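You operate a simulated robot arm through the tools that you are given. There is no shell and no other tool. Be economical: measure what you need, move in short steps, check, and stop when the job is done.

Carry out the task below with a simulated robot arm. There is one attempt and no reset: what you move stays moved.

TASK
Slot the CAFE card into the grey trolley's pocket and lock the drawer again.
Fine: the cards are in the locked top drawer; shut it before you lock it.

Only the result counts: the job must be done as asked and must still hold three seconds after the hand-in. Knocking over, shifting, dropping, spilling or breaking anything else fails it.

THE ROBOT
A 7-joint arm with a two-finger gripper, on a carriage that runs on a rail from [10, 1190] to [-10, -1190] (x, y) and turns from 2.967 to 8.779 rad about z. Base frame: it is fixed where the carriage stands at the start and does not move with it; the origin is on the floor, on the carriage's upright axis, x ahead of it, y to its left, z up. Units: mm, rad, N and s.
Its first joint turns from -2.601 to 2.601 rad. Places, roughly: card pocket on the grey trolley [700, 200, 600]; drawer lock lever [600, -200, 700]; top drawer of the grey cabinet [900, -400, 700]. Payload 2.45 kg.
Tool frame: the origin (TCP) lies between the finger pads and is the grasp point; the fingertips stand 26 mm ahead of it; z points along the fingers, y is the line along which they close. The gripper opens to 96 mm. The gripper's body begins 69 mm behind the TCP.
Orientation is that of the tool frame in the base frame, as a unit quaternion [x, y, z, w]. With the fingers straight down and closing along the base's y, the tool's x points along the base's -x, its y along +y and its z along -z.

THE INTERFACE
- The arm moves only by the tool apply_moves. Its argument "rows" is one flat list of numbers, 7 for each row, row after row: the shift along the base's x, y, z in mm, then the turn, a rotation vector about the base's x, y, z in degrees, then the finger opening in mm, from 0 to 96. In form: [tx, ty, tz, rx, ry, rz, grip, tx, ty, tz, rx, ry, rz, grip, ...]. A call has 1 to 10 rows; each row is the pose to reach, as a shift and turn from the pose commanded when the call began. Rows are played at 5 a second. More than 50 mm and 0.15 rad between two rows, or a gripper value outside its range, and nothing of the call is played. Where a pose cannot be reached the arm comes as near as it can. A force on the tool above 40 N (or 10 N above the force at the start of the call, whichever is more), or a blocked arm, ends the call early, and 0.2 s more pass. Each finger halts on what it meets, pressing with about 25 N; the grip force reading is that of the motor and also rises with nothing between the fingers. The clock runs only during rows and for 0.2 s after the last one: add rows that repeat a pose to give the fingers time. The reply holds the time, the measured pose of the TCP, the force on the tool along the base axes, the opening and the grip force, in the units named above and with some noise, with the torque about the TCP (base axes, N m) and any sound that the robot's microphone picked up, and new pictures: "pictures" is both (left out), scene, wrist or none.
- Cameras (640 x 400 px; columns grow to the right, rows downward): "scene" is now at [27.3, 147.8, 1537.8]; the picture's right is [-0.31, -0.95, 0.00], its down [-0.75, 0.24, -0.62] and it looks along [0.59, -0.19, -0.79] (base axes); focal length 281 px, centre (320, 200). "wrist" rides on the gripper at [82, 3, -98] in the tool frame; the picture's right is [-0.04, 1.00, 0.00], its down [-0.73, -0.03, -0.68] and it looks along [-0.68, -0.03, 0.73] (tool axes); focal length 256 px, centre (320, 200). There is no depth. A picture from a camera that has moved, and an enlarged one, comes with that camera's place and axes in the base frame and with its lens.
- raise_lower(by): slides the trunk up (or, below 0, down) by that many mm; the arm and the scene camera ride with it, the base frame stays. It gives what a move gives, with no picture.
- base_move(legs): drives the robot by 1 to 6 legs, each [ahead, left, turn to the left] in mm, mm and rad, along the robot's own axes; the way and the turn of a leg run together, so that a leg with both is an arc; at most 1500 mm and 3.142 rad a leg. The arm and the cameras ride along, it lands a little off, and it stops where it bumps. It keeps to its track: a leg is cut to what the track allows. It gives what a move gives, and a new picture of the scene camera.
- head_to(pan, tilt): turns the head with the scene camera to pan (to the left, within 2.705 rad either way) and tilt (down, from -0.506 to 1.204), counted from straight ahead of the robot. It gives what a move gives, and a new picture of the scene camera.
- enlarge(camera, box): a new picture of the part [left, top, right, bottom] of that camera's present view, enlarged. No time passes.
- finish_job(): hands the job in; it is judged then, once.

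Go step by step. Nothing tells you exact positions but the pictures and the camera data: compare them with the known pose of the tool, close in by small moves and look again before you grip or let go. The budget is 120 turns and 260 pictures, counting those below and the enlarged ones. Unless the task says otherwise, let go and move clear before handing in, and close with one line.

The tools are called after "Request:" as a command line: name --argument value ..., lists and objects as JSON in quotes. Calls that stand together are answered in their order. apply_moves: Moves the arm, as the interface text tells. Its arguments: {"type":"object","properties":{"rows":{"type":"array","items":{"type":"number"}},"pictures":{"type":"string","enum":["both","scene","wrist","none"]}},"required":["rows"]} The other tools are called the same way: raise_lower (by) slides the trunk up or down; base_move (legs) drives the base; head_to (pan, tilt) turns the head that bears the scene camera; enlarge (camera, box) takes an enlarged picture of a part of a camera's view; finish_job () hands the job in.

At the start:

```text
time: 0.0
position: [589.0, -165.7, 988.5]
tcp_rot: [0.0, 1.0, 0.0, 0.0]
wrist_force: [0.8, -0.3, 0.0]
ft_torque: [0.01, 0.03, -0.03]
gripper_width: 96.1
grasp_force: 0.1
trunk travel left (down, up): [-550.0, 160.0]
robot x, y, heading: [1.6, -1.0, 0.001]
head pan, tilt: [-0.312, 0.908]
```

scene: 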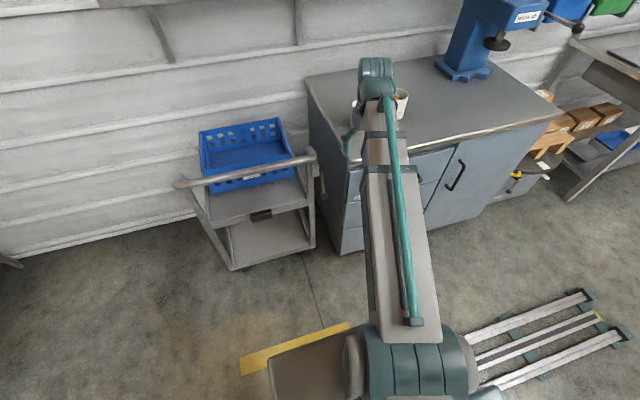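
wrist: 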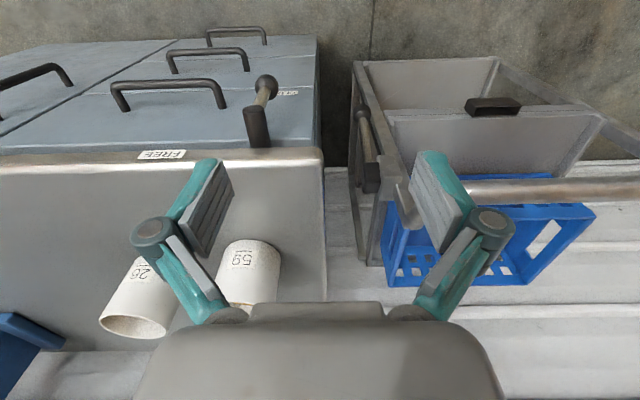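

I see a grey cabinet with drawers and a lever, and the grey trolley to its left. I'll enlarge both views to read the details first.

Request:
enlarge --camera "wrist" --box '[60, 20, 380, 220]'

Request:
enlarge --camera "wrist" --box '[320, 40, 640, 240]'

Request:
enlarge --camera "scene" --box '[160, 90, 480, 290]'

```text
2.00 times, centred on (220, 120) of wrist
camera zoom: at [508.2, -164.2, 1086.2], right [0.04, 1.0, 0.0], down [0.73, -0.03, 0.68], along [0.68, -0.03, -0.73], focal length 512 px, centre (520, 360)
```

zoom: 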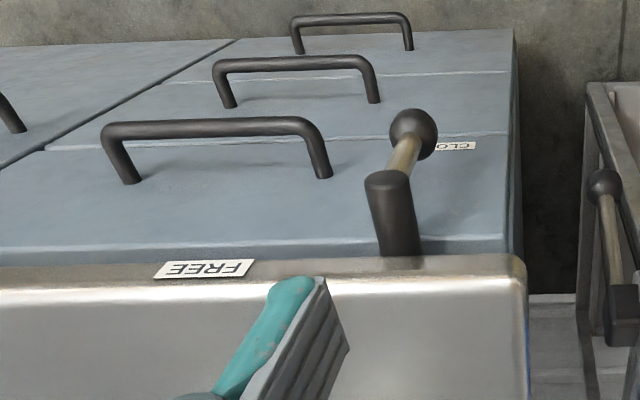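

```text
2.00 times, centred on (480, 140) of wrist
camera zoom: at [508.2, -164.2, 1086.2], right [0.04, 1.0, 0.0], down [0.73, -0.03, 0.68], along [0.68, -0.03, -0.73], focal length 512 px, centre (0, 320)
```

zoom: 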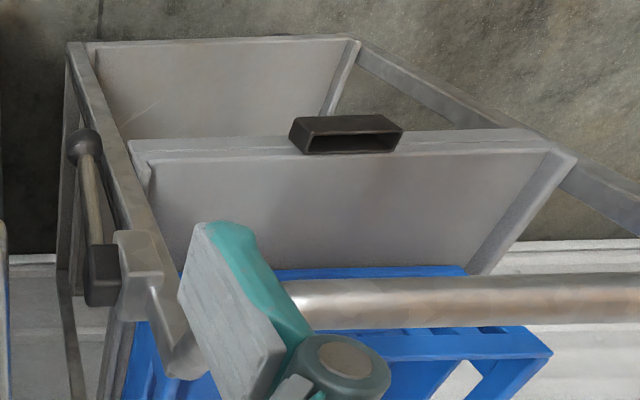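

```text
2.00 times, centred on (320, 190) of scene
camera zoom: at [27.3, 147.8, 1537.8], right [-0.31, -0.95, 0.0], down [-0.75, 0.24, -0.62], along [0.59, -0.19, -0.79], focal length 561 px, centre (320, 220)
```

zoom: 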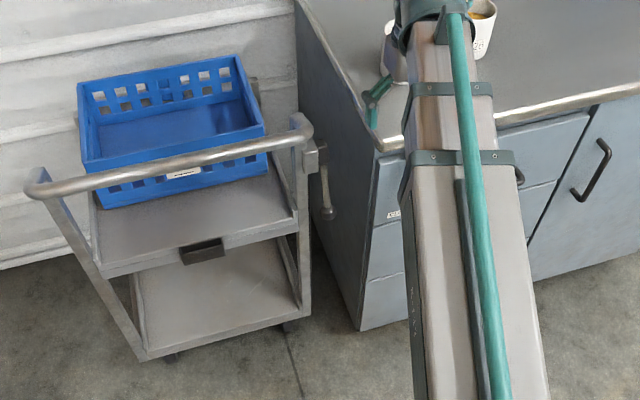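

The cabinet's front seems to be near x≈680 and its top near z≈830, with a lever near y≈-260. I'll swing the arm left so the scene camera gets a clear view.

Request:
apply_moves --rows '[-10, 50, 0, 0, 0, 0, 96, -20, 100, 0, 0, 0, 0, 96, -30, 150, 0, 0, 0, 0, 96, -40, 200, 0, 0, 0, 0, 96, -50, 250, 0, 0, 0, 0, 96, -50, 300, 0, 0, 0, 0, 96, -50, 350, 0, 0, 0, 0, 96, -50, 400, 0, 0, 0, 0, 96]' --pictures "none"

Request:
head_to --pan -0.45 --tilt 0.75

Request:
enlarge --camera "scene" --box '[200, 150, 440, 300]'

```text
refused: row 1 steps farther than a row can; nothing moved
```

```text
time: 0.7
position: [588.7, -167.0, 988.3]
tcp_rot: [0.0, 1.0, 0.0, -0.001]
wrist_force: [-0.4, 0.0, 0.9]
ft_torque: [0.02, 0.01, -0.02]
gripper_width: 96.1
grasp_force: 0.0
trunk travel left (down, up): [-550.0, 160.0]
robot x, y, heading: [-1.4, -1.1, -0.004]
head pan, tilt: [-0.45, 0.75]
camera scene: at [30.4, 134.9, 1550.2], right [-0.43, -0.9, 0.0], down [-0.61, 0.3, -0.73], along [0.66, -0.32, -0.68], focal length 281 px, centre (320, 200)
```

scene: 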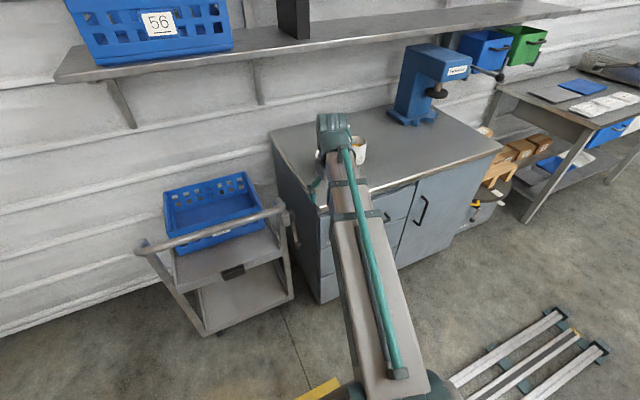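

```text
2.67 times, centred on (320, 225) of scene
camera zoom: at [30.4, 134.9, 1550.2], right [-0.43, -0.9, 0.0], down [-0.61, 0.3, -0.73], along [0.66, -0.32, -0.68], focal length 748 px, centre (320, 133)
```

zoom: 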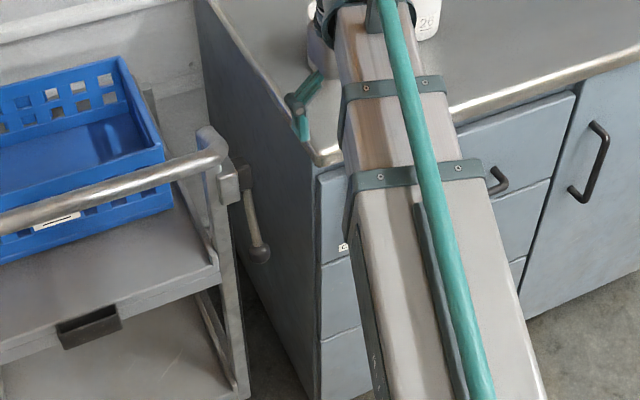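

The arm blocks the lever. I'll swing it left with shorter steps.

Request:
apply_moves --rows '[-5, 45, 0, 0, 0, 0, 96, -10, 90, 0, 0, 0, 0, 96, -15, 135, 0, 0, 0, 0, 96, -20, 180, 0, 0, 0, 0, 96, -20, 225, 0, 0, 0, 0, 96, -20, 270, 0, 0, 0, 0, 96, -20, 315, 0, 0, 0, 0, 96, -20, 360, 0, 0, 0, 0, 96, -20, 405, 0, 0, 0, 0, 96, -20, 450, 0, 0, 0, 0, 96]' --pictures "both"

Request:
enlarge --camera "scene" --box '[280, 150, 480, 275]'

```text
time: 2.9
position: [569.0, 283.2, 984.6]
tcp_rot: [0.001, 1.0, 0.0, 0.0]
wrist_force: [-0.2, 0.2, -0.2]
ft_torque: [0.0, 0.01, -0.01]
gripper_width: 96.1
grasp_force: 0.0
trunk travel left (down, up): [-550.0, 160.0]
robot x, y, heading: [-0.0, -0.0, 0.002]
head pan, tilt: [-0.45, 0.75]
camera scene: at [30.5, 135.1, 1550.2], right [-0.44, -0.9, 0.0], down [-0.61, 0.3, -0.73], along [0.66, -0.32, -0.68], focal length 281 px, centre (320, 200)
camera wrist: at [489.0, 286.7, 1083.9], right [0.04, 1.0, 0.0], down [0.73, -0.03, 0.68], along [0.68, -0.03, -0.73], focal length 256 px, centre (320, 200)
```

scene: 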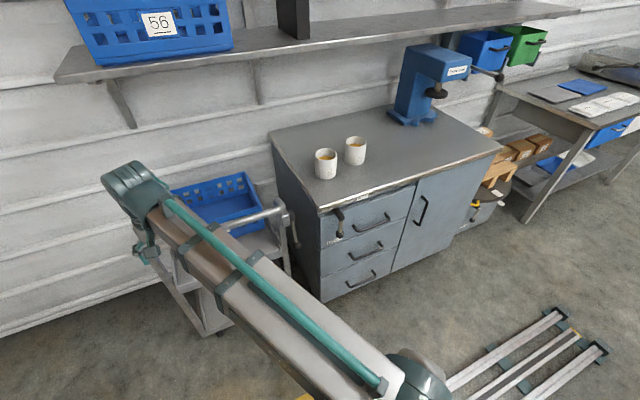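
wrist: 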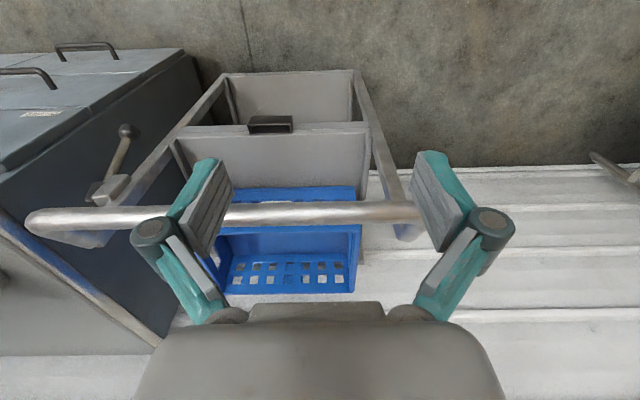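

```text
3.20 times, centred on (380, 212) of scene
camera zoom: at [30.5, 135.1, 1550.2], right [-0.44, -0.9, 0.0], down [-0.61, 0.3, -0.73], along [0.66, -0.32, -0.68], focal length 898 px, centre (128, 160)
```

zoom: 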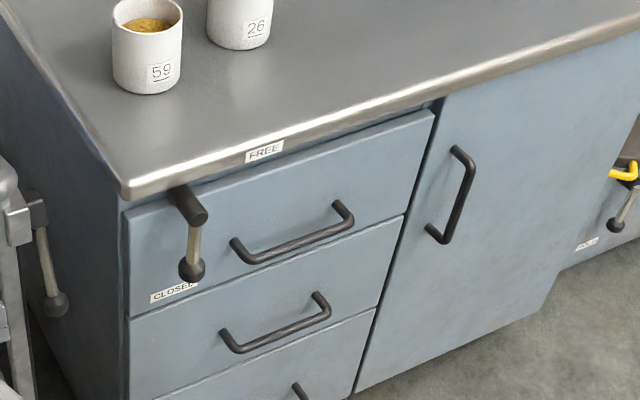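

The lever hangs down at CLOSED, and FREE lies to its upper right. I'll bring the wrist camera in front of the lever to measure it.

Request:
apply_moves --rows '[-9, -48, 0, 0, 0, 0, 96, -18, -96, 0, 0, 0, 0, 96, -27, -144, 0, 0, 0, 0, 96, -36, -192, 0, 0, 0, 0, 96, -45, -240, 0, 0, 0, 0, 96, -54, -288, 0, 0, 0, 0, 96, -63, -336, 0, 0, 0, 0, 96, -72, -384, 0, 0, 0, 0, 96, -81, -432, 0, 0, 0, 0, 96, -90, -480, 0, 0, 0, 0, 96]' --pictures "none"

Request:
apply_moves --rows '[0, -40, -20, 0, 0, 0, 40, 0, -45, -65, 0, 0, 0, 10, 0, -45, -110, 0, 0, 0, 0, 0, -45, -130, 0, 0, 0, 0, 0, -45, -130, 0, 0, 0, 0]' --pictures "wrist"

Request:
enlarge --camera "wrist" --box '[200, 40, 440, 190]'

```text
time: 5.1
position: [480.5, -197.3, 988.9]
tcp_rot: [0.0, 1.0, 0.0, 0.001]
wrist_force: [-0.2, -0.3, -0.3]
ft_torque: [-0.02, -0.01, 0.05]
gripper_width: 95.8
grasp_force: 0.1
trunk travel left (down, up): [-550.0, 160.0]
robot x, y, heading: [-0.7, 0.1, 0.002]
head pan, tilt: [-0.45, 0.75]
```

```text
time: 6.3
position: [479.6, -243.6, 857.8]
tcp_rot: [0.0, 1.0, 0.0, 0.0]
wrist_force: [-0.8, 0.2, 0.2]
ft_torque: [-0.02, -0.01, 0.01]
gripper_width: 0.0
grasp_force: 25.5
trunk travel left (down, up): [-550.0, 160.0]
robot x, y, heading: [1.5, -3.5, -0.002]
head pan, tilt: [-0.45, 0.75]
camera wrist: at [398.1, -240.1, 955.0], right [0.04, 1.0, 0.0], down [0.73, -0.03, 0.68], along [0.68, -0.03, -0.73], focal length 256 px, centre (320, 200)
```

wrist: 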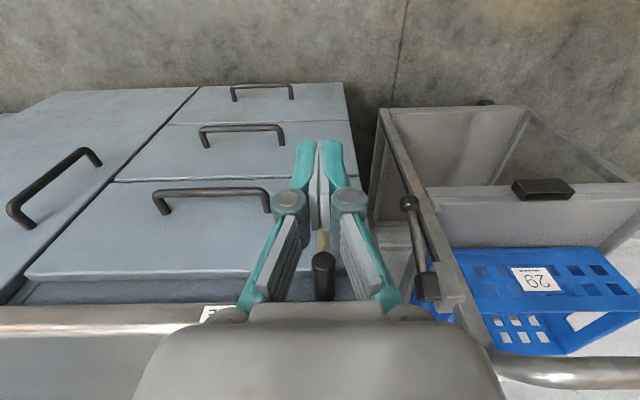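

```text
2.67 times, centred on (320, 115) of wrist
camera zoom: at [398.1, -240.1, 955.0], right [0.04, 1.0, 0.0], down [0.73, -0.03, 0.68], along [0.68, -0.03, -0.73], focal length 683 px, centre (320, 427)
```

zoom: 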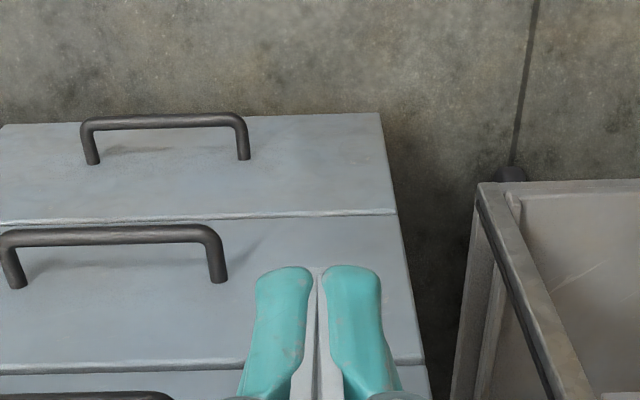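

I take the lever's hub end to be near (650, -255, 787) with the knob about 85 mm below it, and the handle bar near (670, -334…-520, 640). I'll pitch the tool forward to horizontal in free space, then look.

Request:
apply_moves --rows '[0, 10, -5, 0, -8.5, 0, 0, 0, 20, -10, 0, -17, 0, 0, 0, 30, -15, 0, -25.5, 0, 0, 0, 40, -20, 0, -34, 0, 0, 0, 50, -25, 0, -42.5, 0, 0, 0, 55, -30, 0, -51, 0, 0, 0, 60, -40, 0, -59.5, 0, 0, 0, 65, -50, 0, -68, 0, 0, 0, 70, -60, 0, -76.5, 0, 0, 0, 75, -70, 0, -85, 0, 0]' --pictures "both"

Request:
enlarge --camera "scene" --box '[260, 150, 460, 275]'

```text
time: 8.5
position: [540.0, -219.7, 719.6]
tcp_rot: [0.0, 0.736, 0.0, 0.677]
wrist_force: [-0.4, -1.0, 0.6]
ft_torque: [0.0, -0.01, 0.0]
gripper_width: 0.0
grasp_force: 24.8
out of reach, approached as far as the arm can: row 1, 2, 3, 4, 5, 6, 7, 8, 9, 10
trunk travel left (down, up): [-550.0, 160.0]
robot x, y, heading: [1.0, -2.6, -0.002]
head pan, tilt: [-0.45, 0.75]
camera scene: at [30.4, 134.9, 1550.3], right [-0.44, -0.9, 0.0], down [-0.61, 0.3, -0.73], along [0.66, -0.32, -0.68], focal length 281 px, centre (320, 200)
camera wrist: at [436.5, -218.0, 646.1], right [0.0, 1.0, 0.04], down [-0.61, -0.03, 0.79], along [0.79, -0.03, 0.61], focal length 256 px, centre (320, 200)
```

scene: 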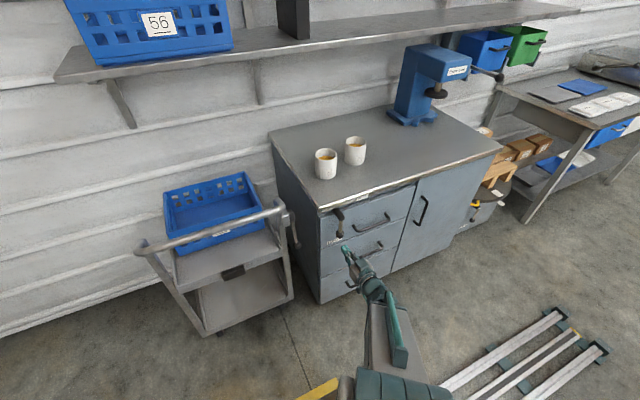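
wrist: 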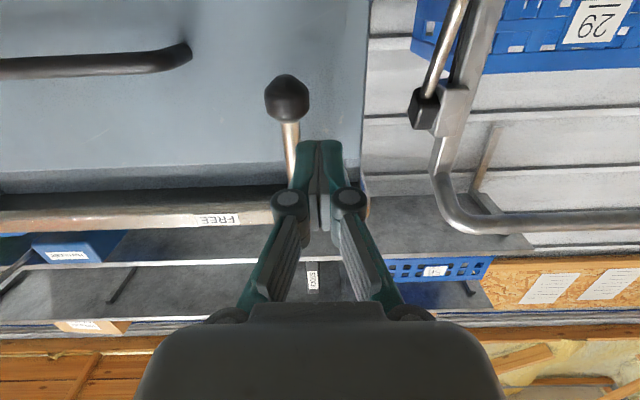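

```text
3.20 times, centred on (360, 212) of scene
camera zoom: at [30.4, 134.9, 1550.3], right [-0.44, -0.9, 0.0], down [-0.61, 0.3, -0.73], along [0.66, -0.32, -0.68], focal length 898 px, centre (192, 160)
```

zoom: 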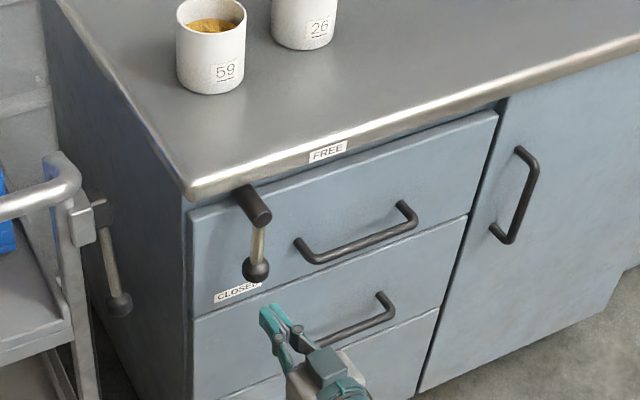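

The tool tip projects exactly where the pictures show it, so the calibration is good. The knob is at about (640, -247, 703), the hub at z≈805, and FREE is horizontal to the right. I'll make a small move to see what pose the commands now start from.

Request:
apply_moves --rows '[30, 0, 0, 0, 0, 0, 0, 40, 0, 0, 0, 0, 0, 0, 40, 0, 0, 0, 0, 0, 0]' --pictures "none"

```text
time: 9.3
position: [580.3, -218.7, 720.7]
tcp_rot: [0.001, 0.737, -0.001, 0.676]
wrist_force: [0.2, -0.3, -0.2]
ft_torque: [-0.03, 0.01, -0.03]
gripper_width: 0.0
grasp_force: 25.0
trunk travel left (down, up): [-550.0, 160.0]
robot x, y, heading: [1.6, -1.0, -0.003]
head pan, tilt: [-0.45, 0.75]
```

Commands start from the pose the arm actually reached. Next I'll insert the closed fingers to the left of the lever rod.

Request:
apply_moves --rows '[0, 14, 15, 0, 0, 0, 0, 24, 14, 15, 0, 0, 0, 0, 48, 14, 16, 0, 0, 0, 0, 50, 14, 17, 0, 0, 0, 0]' --pictures "both"

Request:
enlarge --camera "scene" --box '[280, 175, 400, 250]'

```text
time: 10.3
position: [627.6, -202.8, 737.4]
tcp_rot: [0.0, 0.738, 0.0, 0.675]
wrist_force: [-0.3, -0.1, 0.0]
ft_torque: [0.02, 0.0, -0.01]
gripper_width: 0.2
grasp_force: 25.5
trunk travel left (down, up): [-550.0, 160.0]
robot x, y, heading: [2.3, -2.1, 0.003]
head pan, tilt: [-0.45, 0.75]
camera scene: at [30.6, 134.9, 1550.2], right [-0.44, -0.9, 0.0], down [-0.61, 0.3, -0.73], along [0.66, -0.32, -0.68], focal length 281 px, centre (320, 200)
camera wrist: at [523.5, -200.3, 664.7], right [0.0, 1.0, 0.04], down [-0.61, -0.03, 0.79], along [0.79, -0.03, 0.61], focal length 256 px, centre (320, 200)
```

scene: 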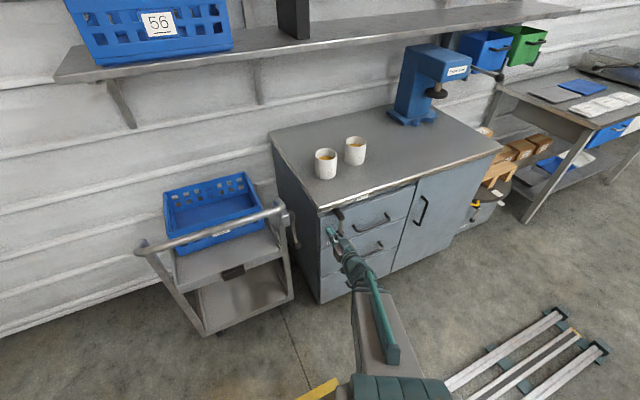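
wrist: 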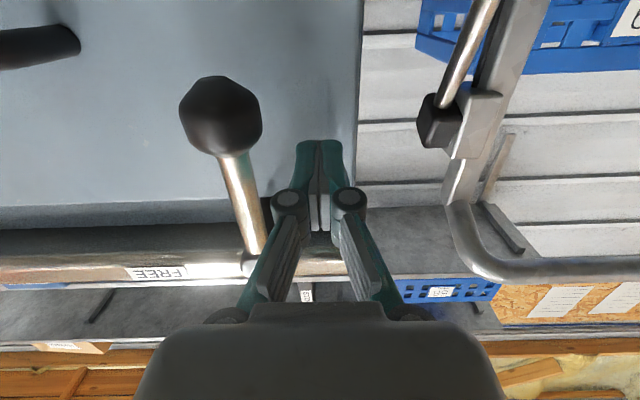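

```text
5.33 times, centred on (340, 212) of scene
camera zoom: at [30.6, 134.9, 1550.2], right [-0.44, -0.9, 0.0], down [-0.61, 0.3, -0.73], along [0.66, -0.32, -0.68], focal length 1496 px, centre (213, 133)
```

zoom: 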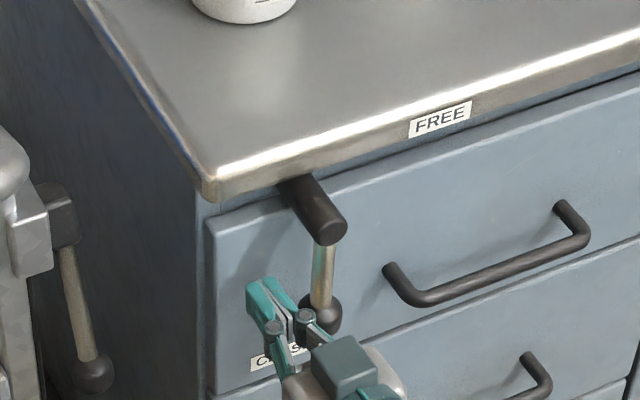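

The fingers are just left of the rod. I'll sweep the lever along its arc toward FREE.

Request:
apply_moves --rows '[0, -26, 3, 0, 0, 0, 0, 0, -43, 0, 0, 0, 0, 0, 0, -61, 2.5, 0, 0, 0, 0, 0, -77, 9, 0, 0, 0, 0, 0, -91, 20, 0, 0, 0, 0, 0, -102, 34, 0, 0, 0, 0, 0, -109, 48, 0, 0, 0, 0, 0, -109, 48, 0, 0, 0, 0]' --pictures "both"

Request:
enlarge --camera "scene" --box '[280, 175, 400, 250]'

```text
time: 11.9
position: [627.0, -308.3, 776.0]
tcp_rot: [-0.005, 0.743, 0.001, 0.67]
wrist_force: [0.7, 2.8, -12.6]
ft_torque: [0.11, 0.11, 0.01]
gripper_width: 0.3
grasp_force: 24.9
trunk travel left (down, up): [-550.0, 160.0]
robot x, y, heading: [-1.5, 3.5, 0.004]
head pan, tilt: [-0.45, 0.75]
stopped in row 8: the force on the tool passed its limit at 48 N (the readings are from after the stop); the commanded pose is now the measured one
camera scene: at [31.1, 134.6, 1550.1], right [-0.43, -0.9, 0.0], down [-0.61, 0.3, -0.73], along [0.66, -0.32, -0.68], focal length 281 px, centre (320, 200)
camera wrist: at [521.7, -306.3, 704.9], right [0.0, 1.0, 0.03], down [-0.6, -0.03, 0.8], along [0.8, -0.02, 0.6], focal length 256 px, centre (320, 200)
```

scene: 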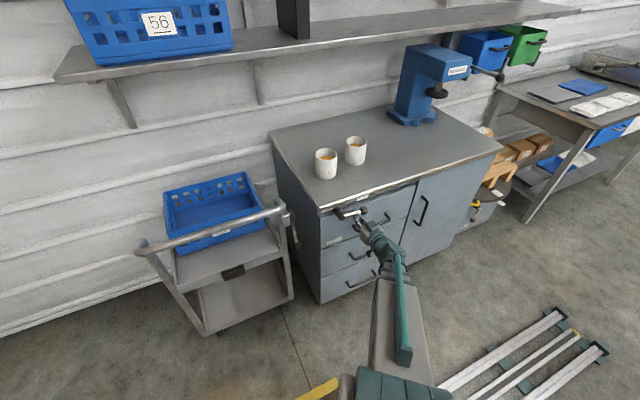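
wrist: 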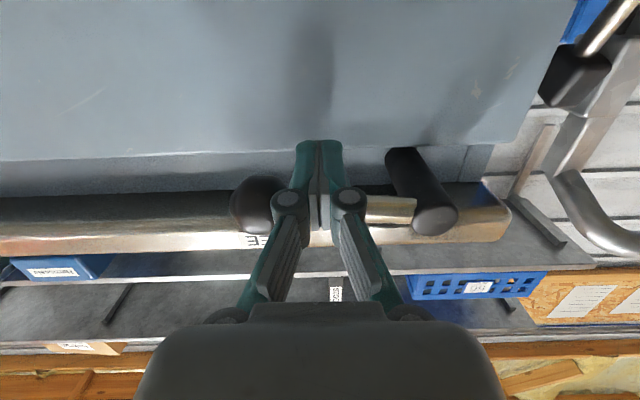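

```text
5.33 times, centred on (340, 212) of scene
camera zoom: at [31.1, 134.6, 1550.1], right [-0.43, -0.9, 0.0], down [-0.61, 0.3, -0.73], along [0.66, -0.32, -0.68], focal length 1496 px, centre (213, 133)
```

zoom: 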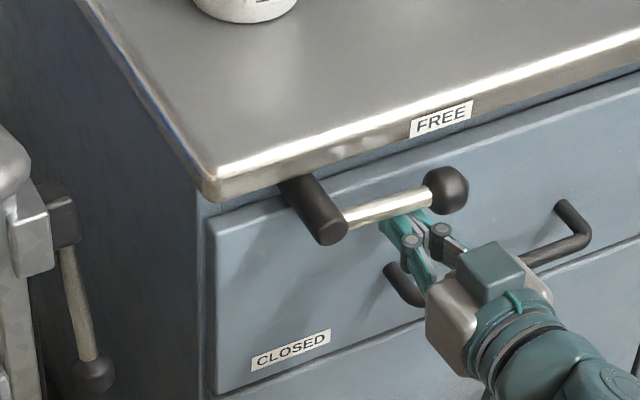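

The lever is now horizontal at FREE, against its stop. I'll back off, then roll the tool so that it can grip the horizontal handle bar.

Request:
apply_moves --rows '[0, 0, -15, 0, 0, 0, 0, -40, 0, -20, 0, 0, 0, 0, -75, 0, -20, 0, 0, 0, 0]' --pictures "none"

Request:
base_move --legs '[[0, 150, 0]]'

Request:
apply_moves --rows '[-5, 0, 0, 8.4, 0, -0.86, 10, -10, 0, 0, 16.8, 0, -1.73, 20, -15, 0, 0, 25.2, 0, -2.6, 30, -20, 0, 0, 33.6, 0, -3.45, 40, -20, 0, 0, 42, 0, -4.3, 50, -20, 0, 0, 50.4, 0, -5.2, 50, -20, 0, 0, 58.8, 0, -6, 50, -20, 0, 0, 67.2, 0, -6.9, 50, -20, 0, 0, 75.6, 0, -7.8, 50, -20, 0, 0, 84, 0, -8.6, 50]' --pictures "none"

```text
time: 12.7
position: [551.3, -310.7, 757.4]
tcp_rot: [-0.004, 0.741, 0.0, 0.672]
wrist_force: [-0.1, -0.5, -0.2]
ft_torque: [0.03, -0.01, 0.02]
gripper_width: 0.0
grasp_force: 25.1
trunk travel left (down, up): [-550.0, 160.0]
robot x, y, heading: [-2.1, 0.4, 0.001]
head pan, tilt: [-0.45, 0.75]
```

```text
time: 14.1
position: [553.0, -159.1, 757.0]
tcp_rot: [-0.004, 0.741, 0.0, 0.671]
wrist_force: [0.9, -0.3, -0.3]
ft_torque: [-0.01, 0.01, -0.04]
gripper_width: 0.0
grasp_force: 25.0
trunk travel left (down, up): [-550.0, 160.0]
robot x, y, heading: [-2.3, 152.2, 0.0]
head pan, tilt: [-0.45, 0.75]
camera scene: at [31.7, 286.6, 1550.2], right [-0.44, -0.9, 0.0], down [-0.61, 0.3, -0.73], along [0.66, -0.32, -0.68], focal length 281 px, centre (320, 200)
```

scene: 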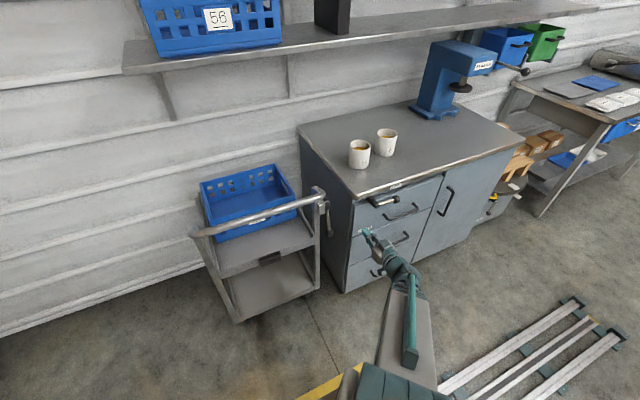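

```text
time: 16.3
position: [534.1, -159.0, 758.3]
tcp_rot: [0.497, 0.549, 0.45, 0.499]
wrist_force: [0.1, -0.7, -0.2]
ft_torque: [0.01, 0.04, 0.01]
gripper_width: 50.5
grasp_force: 0.0
trunk travel left (down, up): [-550.0, 160.0]
robot x, y, heading: [1.2, 153.7, -0.001]
head pan, tilt: [-0.45, 0.75]
```

Rolled. Next I'll pitch down about 40° and move in front of the handle.

Request:
apply_moves --rows '[0, -30, 0, 2, 5, 0, 50, 0, -60, 0, 4, 10, 0, 50, 0, -90, 0, 6, 15, 0, 50, 0, -120, 0, 6, 20, 0, 50, 0, -150, 0, 6, 25, 0, 50, 5, -180, 0, 6, 30, 0, 50, 10, -210, 0, 6, 35, 0, 50, 20, -240, 0, 6, 39, 0, 50, 30, -246, 0, 6, 39, 0, 50]' --pictures "both"

Request:
enlarge --camera "scene" --box '[330, 160, 490, 260]'

```text
time: 18.3
position: [564.9, -405.9, 758.9]
tcp_rot: [0.643, 0.662, 0.284, 0.26]
wrist_force: [0.1, -0.4, 0.3]
ft_torque: [0.02, -0.02, 0.02]
gripper_width: 50.0
grasp_force: 0.0
trunk travel left (down, up): [-550.0, 160.0]
robot x, y, heading: [-0.4, 152.0, 0.004]
head pan, tilt: [-0.45, 0.75]
camera scene: at [31.8, 286.3, 1550.2], right [-0.44, -0.9, 0.0], down [-0.61, 0.3, -0.73], along [0.66, -0.32, -0.68], focal length 281 px, centre (320, 200)
camera wrist: at [495.3, -329.2, 831.9], right [0.7, -0.03, 0.71], down [-0.48, -0.76, 0.44], along [0.53, -0.65, -0.55], focal length 256 px, centre (320, 200)
```

scene: 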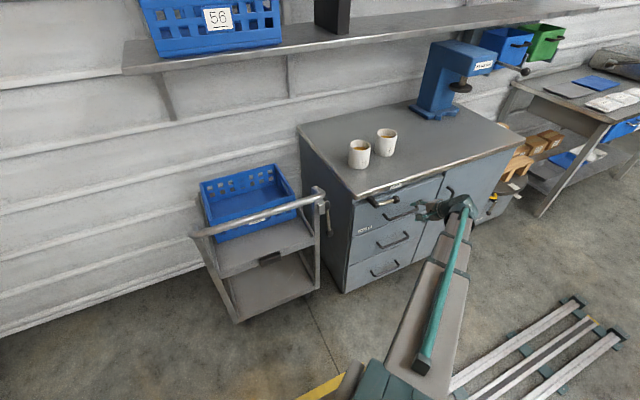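
wrist: 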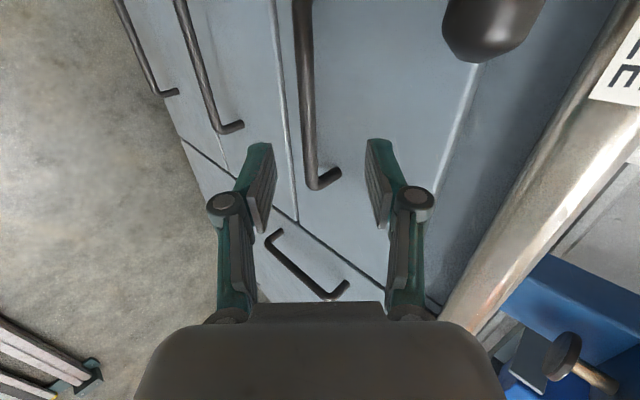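

```text
4.00 times, centred on (410, 210) of scene
camera zoom: at [31.8, 286.3, 1550.2], right [-0.44, -0.9, 0.0], down [-0.61, 0.3, -0.73], along [0.66, -0.32, -0.68], focal length 1122 px, centre (-40, 160)
```

zoom: 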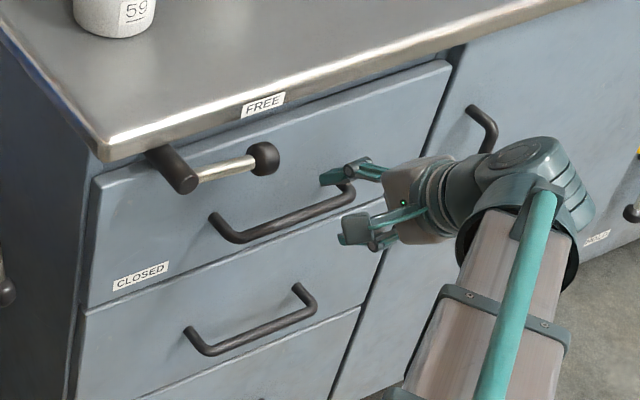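

The handle bar is at about (645, -335…-490, 667), centred between the fingers. I'll approach along the tool axis with a narrower opening.

Request:
apply_moves --rows '[20, 0, -25, 0, 0, 0, 38, 40, 0, -50, 0, 0, 0, 38, 55, 0, -66, 0, 0, 0, 38]' --pictures "both"

Request:
enlarge --camera "scene" --box '[370, 180, 450, 230]'

```text
time: 19.1
position: [621.2, -406.4, 693.6]
tcp_rot: [0.643, 0.661, 0.285, 0.261]
wrist_force: [-0.2, 0.8, -0.3]
ft_torque: [-0.01, 0.0, 0.02]
gripper_width: 37.9
grasp_force: 0.1
trunk travel left (down, up): [-550.0, 160.0]
robot x, y, heading: [-0.4, 152.7, 0.002]
head pan, tilt: [-0.45, 0.75]
camera scene: at [31.8, 286.4, 1550.3], right [-0.44, -0.9, 0.0], down [-0.61, 0.3, -0.73], along [0.66, -0.32, -0.68], focal length 281 px, centre (320, 200)
camera wrist: at [550.7, -328.9, 766.0], right [0.7, -0.03, 0.71], down [-0.48, -0.76, 0.44], along [0.53, -0.65, -0.55], focal length 256 px, centre (320, 200)
```

scene: 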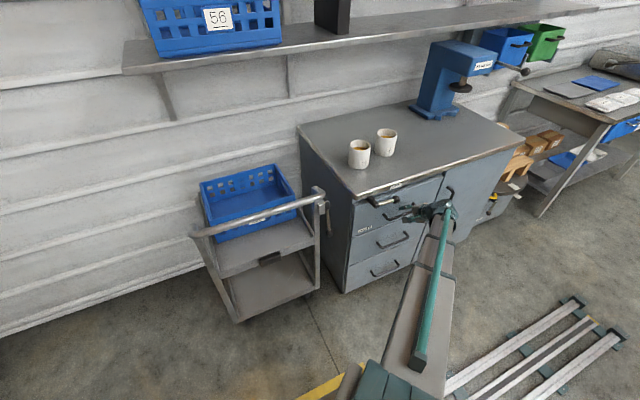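
wrist: 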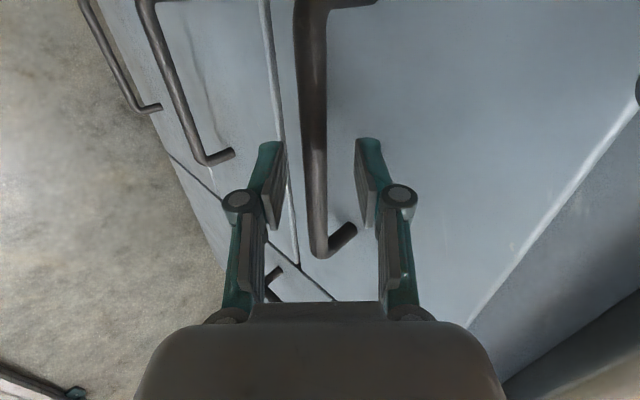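

```text
8.00 times, centred on (410, 205) of scene
camera zoom: at [31.8, 286.4, 1550.3], right [-0.44, -0.9, 0.0], down [-0.61, 0.3, -0.73], along [0.66, -0.32, -0.68], focal length 2244 px, centre (-400, 160)
```

zoom: 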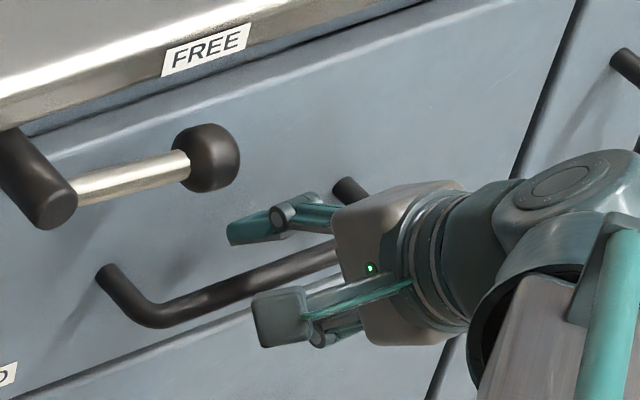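

The bar is about 32 mm ahead of the TCP and well centred. I'll advance about 23 mm and grip.

Request:
apply_moves --rows '[7, 0, -9, 0, 0, 0, 38, 14, 0, -18, 0, 0, 0, 38, 14, 0, -18, 0, 0, 0, 20, 14, 0, -18, 0, 0, 0, 5, 14, 0, -18, 0, 0, 0, 0]' --pictures "wrist"

```text
time: 20.3
position: [632.0, -406.6, 675.7]
tcp_rot: [0.643, 0.66, 0.286, 0.261]
wrist_force: [3.8, -0.3, 8.2]
ft_torque: [0.75, -0.06, -0.56]
gripper_width: 12.4
grasp_force: 39.2
trunk travel left (down, up): [-550.0, 160.0]
robot x, y, heading: [-0.1, 151.4, -0.002]
head pan, tilt: [-0.45, 0.75]
camera wrist: at [562.6, -329.0, 748.9], right [0.7, -0.03, 0.71], down [-0.48, -0.76, 0.44], along [0.53, -0.65, -0.55], focal length 256 px, centre (320, 200)
```

wrist: 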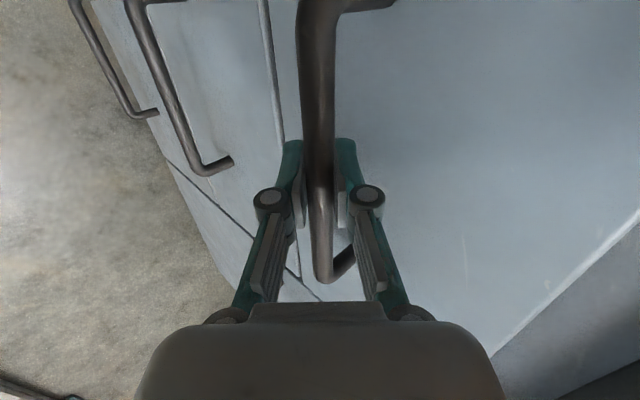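

Gripped: the width reads 12 mm on the bar. I'll pull the drawer gently toward -x.

Request:
apply_moves --rows '[-10, 0, 0, 0, 0, 0, 0, -30, 0, 0, 0, 0, 0, 0, -55, 0, 0, 0, 0, 0, 0, -80, 0, 0, 0, 0, 0, 0, -105, 0, 0, 0, 0, 0, 0, -130, 0, 0, 0, 0, 0, 0, -150, 0, 0, 0, 0, 0, 0]' --pictures "scene"

```text
time: 21.9
position: [479.3, -404.1, 674.7]
tcp_rot: [0.643, 0.661, 0.286, 0.261]
wrist_force: [-0.9, 16.9, 18.7]
ft_torque: [1.11, -0.09, -0.29]
gripper_width: 12.9
grasp_force: 39.7
trunk travel left (down, up): [-550.0, 160.0]
robot x, y, heading: [2.2, 152.4, 0.001]
head pan, tilt: [-0.45, 0.75]
camera scene: at [30.4, 288.9, 1550.1], right [-0.44, -0.9, 0.0], down [-0.61, 0.3, -0.73], along [0.66, -0.32, -0.68], focal length 281 px, centre (320, 200)
```

scene: 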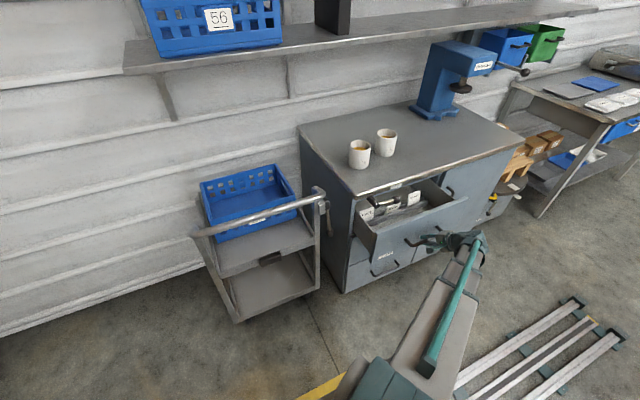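

The drawer slides open. I'll look inside.

Request:
enlarge --camera "scene" --box '[345, 160, 473, 240]'

```text
5.00 times, centred on (409, 200) of scene
camera zoom: at [30.4, 288.9, 1550.1], right [-0.44, -0.9, 0.0], down [-0.61, 0.3, -0.73], along [0.66, -0.32, -0.68], focal length 1403 px, centre (-125, 200)
```

zoom: 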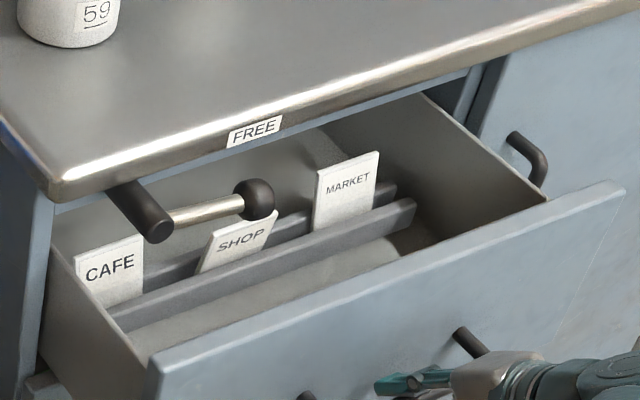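

The CAFE card stands upright at the left of the rack. I'll pull the drawer out further so the card clears the lever and the counter.

Request:
apply_moves --rows '[-25, 0, 0, 0, 0, 0, 0, -50, 0, 0, 0, 0, 0, 0, -75, 0, 0, 0, 0, 0, 0, -100, 0, 0, 0, 0, 0, 0, -120, 0, 0, 0, 0, 0, 0]' --pictures "scene"

Request:
enlarge --camera "scene" --box '[329, 170, 489, 270]'

```text
time: 23.1
position: [359.7, -404.2, 675.7]
tcp_rot: [0.642, 0.661, 0.286, 0.262]
wrist_force: [-1.6, 14.2, 25.1]
ft_torque: [1.12, -0.09, -0.24]
gripper_width: 12.3
grasp_force: 39.0
trunk travel left (down, up): [-550.0, 160.0]
robot x, y, heading: [2.1, 155.4, -0.004]
head pan, tilt: [-0.45, 0.75]
camera scene: at [30.5, 289.0, 1550.1], right [-0.44, -0.9, 0.0], down [-0.61, 0.3, -0.73], along [0.66, -0.32, -0.68], focal length 281 px, centre (320, 200)
```

scene: 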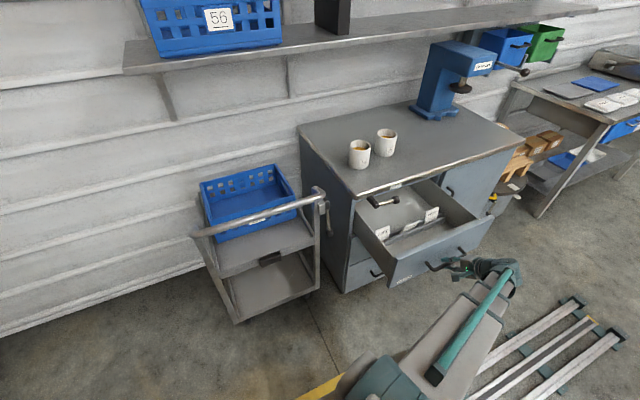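

```text
4.00 times, centred on (409, 220) of scene
camera zoom: at [30.5, 289.0, 1550.1], right [-0.44, -0.9, 0.0], down [-0.61, 0.3, -0.73], along [0.66, -0.32, -0.68], focal length 1122 px, centre (-36, 120)
```

zoom: 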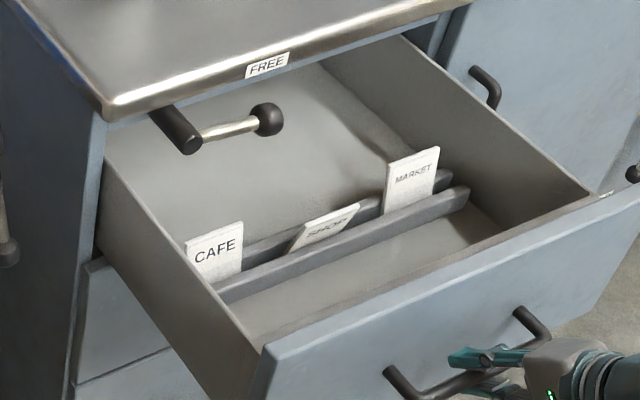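

From the two drawer positions, the CAFE card's top edge comes out at about (587, -225…-290, 713). The gripper body would foul the lever there, so I'll pull the drawer another 70 mm.

Request:
apply_moves --rows '[-15, 0, 0, 0, 0, 0, 0, -30, 0, 0, 0, 0, 0, 0, -45, 0, 0, 0, 0, 0, 0, -60, 0, 0, 0, 0, 0, 0, -70, 0, 0, 0, 0, 0, 0]' --pictures "scene"

Request:
enlarge --camera "scene" --box '[329, 170, 489, 270]'

```text
time: 24.3
position: [291.3, -402.8, 675.6]
tcp_rot: [0.643, 0.661, 0.286, 0.262]
wrist_force: [0.3, 17.7, 24.7]
ft_torque: [0.34, -0.05, -1.04]
gripper_width: 12.6
grasp_force: 39.6
trunk travel left (down, up): [-550.0, 160.0]
robot x, y, heading: [1.2, 153.1, 0.004]
head pan, tilt: [-0.45, 0.75]
camera scene: at [30.7, 289.5, 1549.9], right [-0.44, -0.9, 0.0], down [-0.61, 0.3, -0.73], along [0.66, -0.32, -0.68], focal length 281 px, centre (320, 200)
```

scene: 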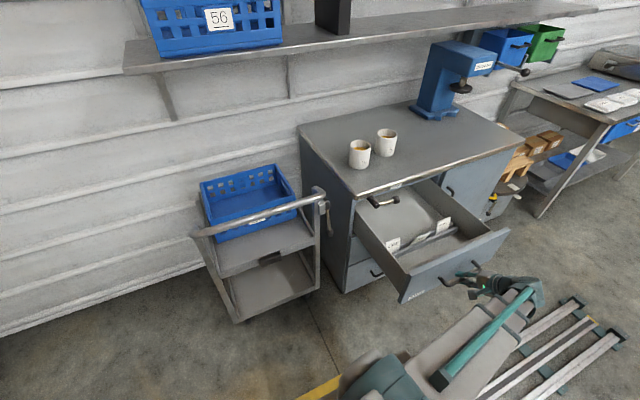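

```text
4.00 times, centred on (409, 220) of scene
camera zoom: at [30.7, 289.5, 1549.9], right [-0.44, -0.9, 0.0], down [-0.61, 0.3, -0.73], along [0.66, -0.32, -0.68], focal length 1122 px, centre (-36, 120)
```

zoom: 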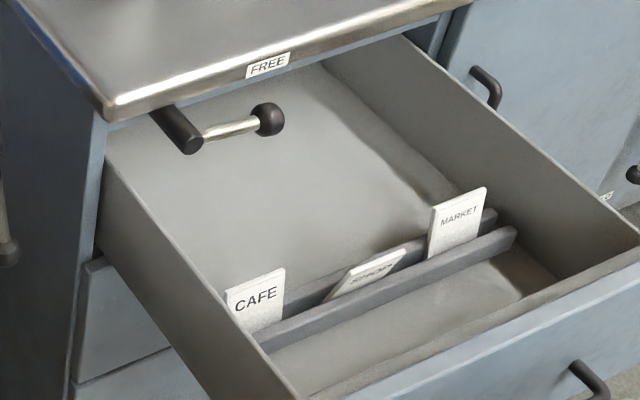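

The card is now at x≈520 with its centre at y≈-257. I'll release the handle, back out and lift.

Request:
apply_moves --rows '[0, 0, 0, 0, 0, 0, 30, 0, 0, 0, 0, 0, 0, 40, -18, 0, 18, 0, 0, 0, 40, -36, 0, 36, 0, 0, 0, 40, -50, 0, 60, 0, 0, 0, 40, -50, 0, 105, 0, 0, 0, 40, -50, 0, 150, 0, 0, 0, 40, -50, 0, 195, 0, 0, 0, 40, -30, 20, 230, 0, 0, 0, 40]' --pictures "scene"

```text
time: 26.3
position: [262.1, -380.6, 907.1]
tcp_rot: [0.643, 0.661, 0.285, 0.262]
wrist_force: [0.1, -0.1, -0.1]
ft_torque: [0.0, -0.01, 0.02]
gripper_width: 39.9
grasp_force: 0.1
trunk travel left (down, up): [-550.0, 160.0]
robot x, y, heading: [-0.2, 152.7, 0.002]
head pan, tilt: [-0.45, 0.75]
camera scene: at [31.5, 286.6, 1550.2], right [-0.44, -0.9, 0.0], down [-0.61, 0.3, -0.73], along [0.66, -0.32, -0.68], focal length 281 px, centre (320, 200)
```

scene: 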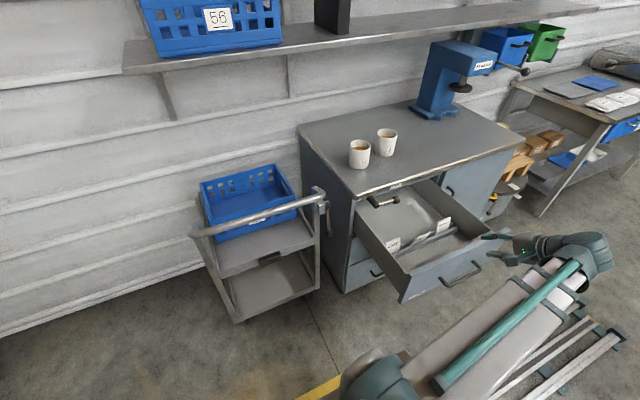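

Released cleanly and the drawer stayed out. I'll turn the tool straight down and go above the CAFE card.

Request:
apply_moves --rows '[26, 12.4, 0, -0.24, 4.5, 0, 40, 52, 25, 0, -0.5, 9, 0, 40, 77, 37, 0, -0.7, 13.5, 0, 40, 103, 50, 0, -1, 18, 0, 40, 129, 62, 0, -1.2, 22.5, 0, 40, 155, 74, 0, -1.4, 27, 0, 40, 181, 87, -10, -1.7, 31.5, 0, 40, 206, 99, -20, -1.9, 36, 0, 40, 232, 112, -35, -2.2, 40.5, 0, 40, 258, 124, -50, -2.4, 45.2, 0, 40]' --pictures "both"

Request:
enlarge --camera "scene" --box '[345, 180, 473, 260]'

```text
time: 28.5
position: [522.4, -261.6, 854.7]
tcp_rot: [0.698, 0.716, 0.002, 0.0]
wrist_force: [-0.1, 0.2, -0.2]
ft_torque: [0.01, -0.03, 0.01]
gripper_width: 40.1
grasp_force: 0.1
trunk travel left (down, up): [-550.0, 160.0]
robot x, y, heading: [2.0, 149.3, 0.004]
head pan, tilt: [-0.45, 0.75]
camera scene: at [31.8, 286.4, 1550.2], right [-0.44, -0.9, 0.0], down [-0.61, 0.3, -0.73], along [0.66, -0.32, -0.68], focal length 281 px, centre (320, 200)
camera wrist: at [523.7, -181.5, 952.5], right [1.0, -0.02, 0.0], down [-0.01, -0.74, 0.68], along [-0.01, -0.68, -0.74], focal length 256 px, centre (320, 200)
```

scene: 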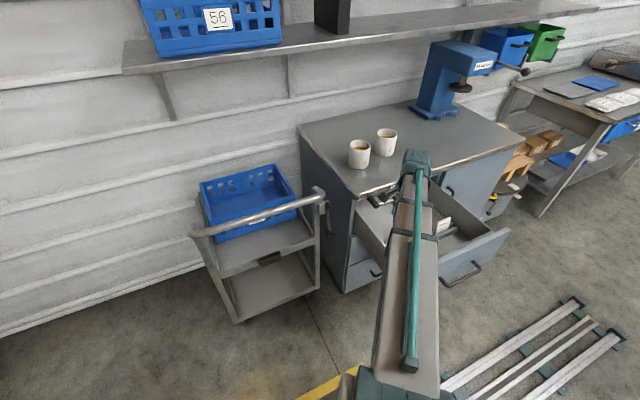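
wrist: 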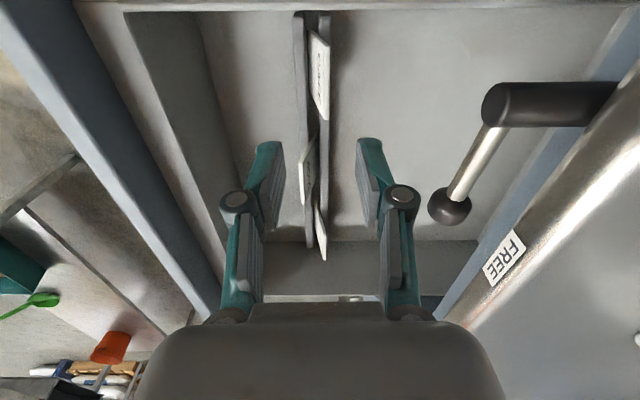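

```text
5.00 times, centred on (409, 220) of scene
camera zoom: at [31.8, 286.4, 1550.2], right [-0.44, -0.9, 0.0], down [-0.61, 0.3, -0.73], along [0.66, -0.32, -0.68], focal length 1403 px, centre (-125, 100)
```

zoom: 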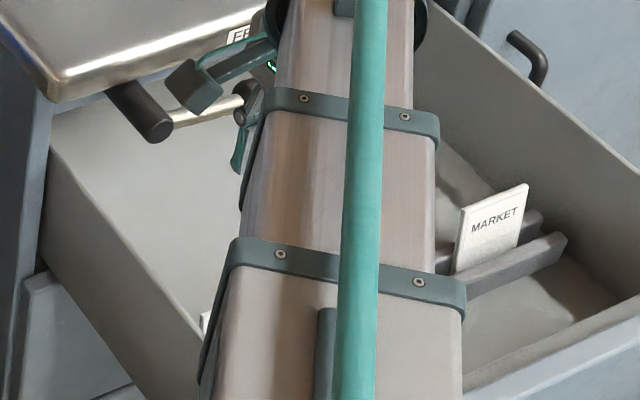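

Request:
enlarge --camera "wrist" --box '[240, 0, 400, 100]'

Request:
enlarge --camera "wrist" --box '[220, 0, 460, 150]'

```text
4.00 times, centred on (320, 50) of wrist
camera zoom: at [523.7, -181.5, 952.5], right [1.0, -0.02, 0.0], down [-0.01, -0.74, 0.68], along [-0.01, -0.68, -0.74], focal length 1024 px, centre (320, 800)
```

zoom: 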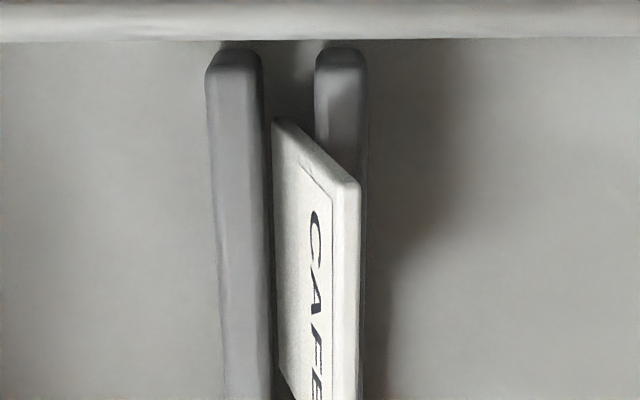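

```text
2.67 times, centred on (340, 75) of wrist
camera zoom: at [523.7, -181.5, 952.5], right [1.0, -0.02, 0.0], down [-0.01, -0.74, 0.68], along [-0.01, -0.68, -0.74], focal length 683 px, centre (267, 533)
```

zoom: 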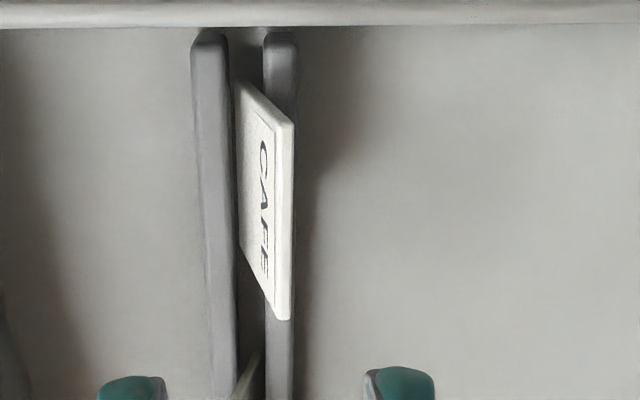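

The CAFE card leans back about 15°, with its top edge near x≈530, y -231…-294, z≈713. I'll tilt the tool 10° to match and descend partway.

Request:
apply_moves --rows '[4, 0, -30, 0, 5, 0, 40, 9, 0, -60, 0, 10, 0, 36, 9, 0, -95, 0, 10, 0, 30, 9, 0, -105, 0, 10, 0, 30]' --pictures "wrist"

Request:
enlarge --camera "wrist" --box '[220, 80, 420, 205]'

Request:
enlarge --camera "scene" --box '[345, 170, 473, 250]'

```text
time: 29.5
position: [527.1, -261.6, 748.4]
tcp_rot: [0.696, 0.713, -0.058, -0.062]
wrist_force: [-0.4, 0.9, 0.3]
ft_torque: [-0.02, 0.01, -0.01]
gripper_width: 29.9
grasp_force: 0.2
trunk travel left (down, up): [-550.0, 160.0]
robot x, y, heading: [0.7, 154.2, 0.004]
head pan, tilt: [-0.45, 0.75]
camera wrist: at [545.7, -180.1, 844.9], right [0.99, -0.01, -0.17], down [0.1, -0.74, 0.67], along [-0.13, -0.68, -0.72], focal length 256 px, centre (320, 200)
```

wrist: 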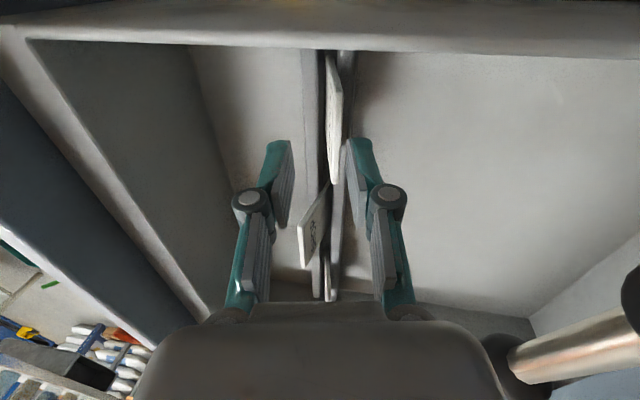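

```text
3.20 times, centred on (320, 142) of wrist
camera zoom: at [545.7, -180.1, 844.9], right [0.99, -0.01, -0.17], down [0.1, -0.74, 0.67], along [-0.13, -0.68, -0.72], focal length 819 px, centre (320, 384)
```

zoom: 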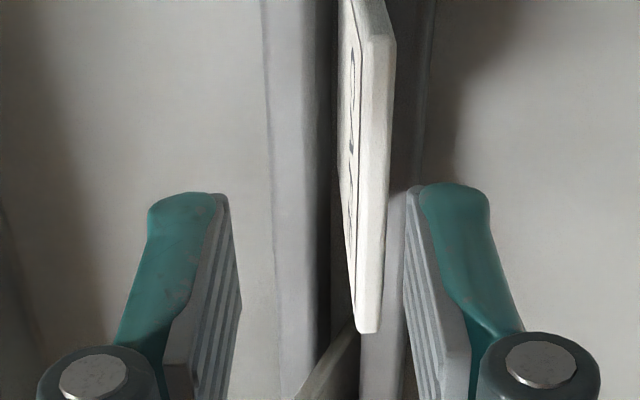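

```text
5.00 times, centred on (409, 210) of scene
camera zoom: at [31.7, 286.4, 1550.2], right [-0.44, -0.9, 0.0], down [-0.61, 0.3, -0.73], along [0.66, -0.32, -0.68], focal length 1403 px, centre (-125, 150)
```

zoom: 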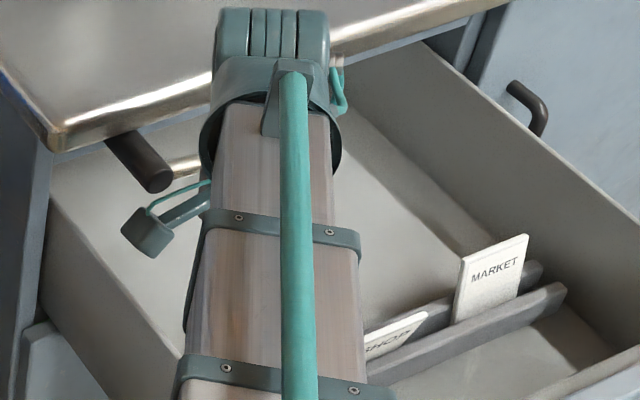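

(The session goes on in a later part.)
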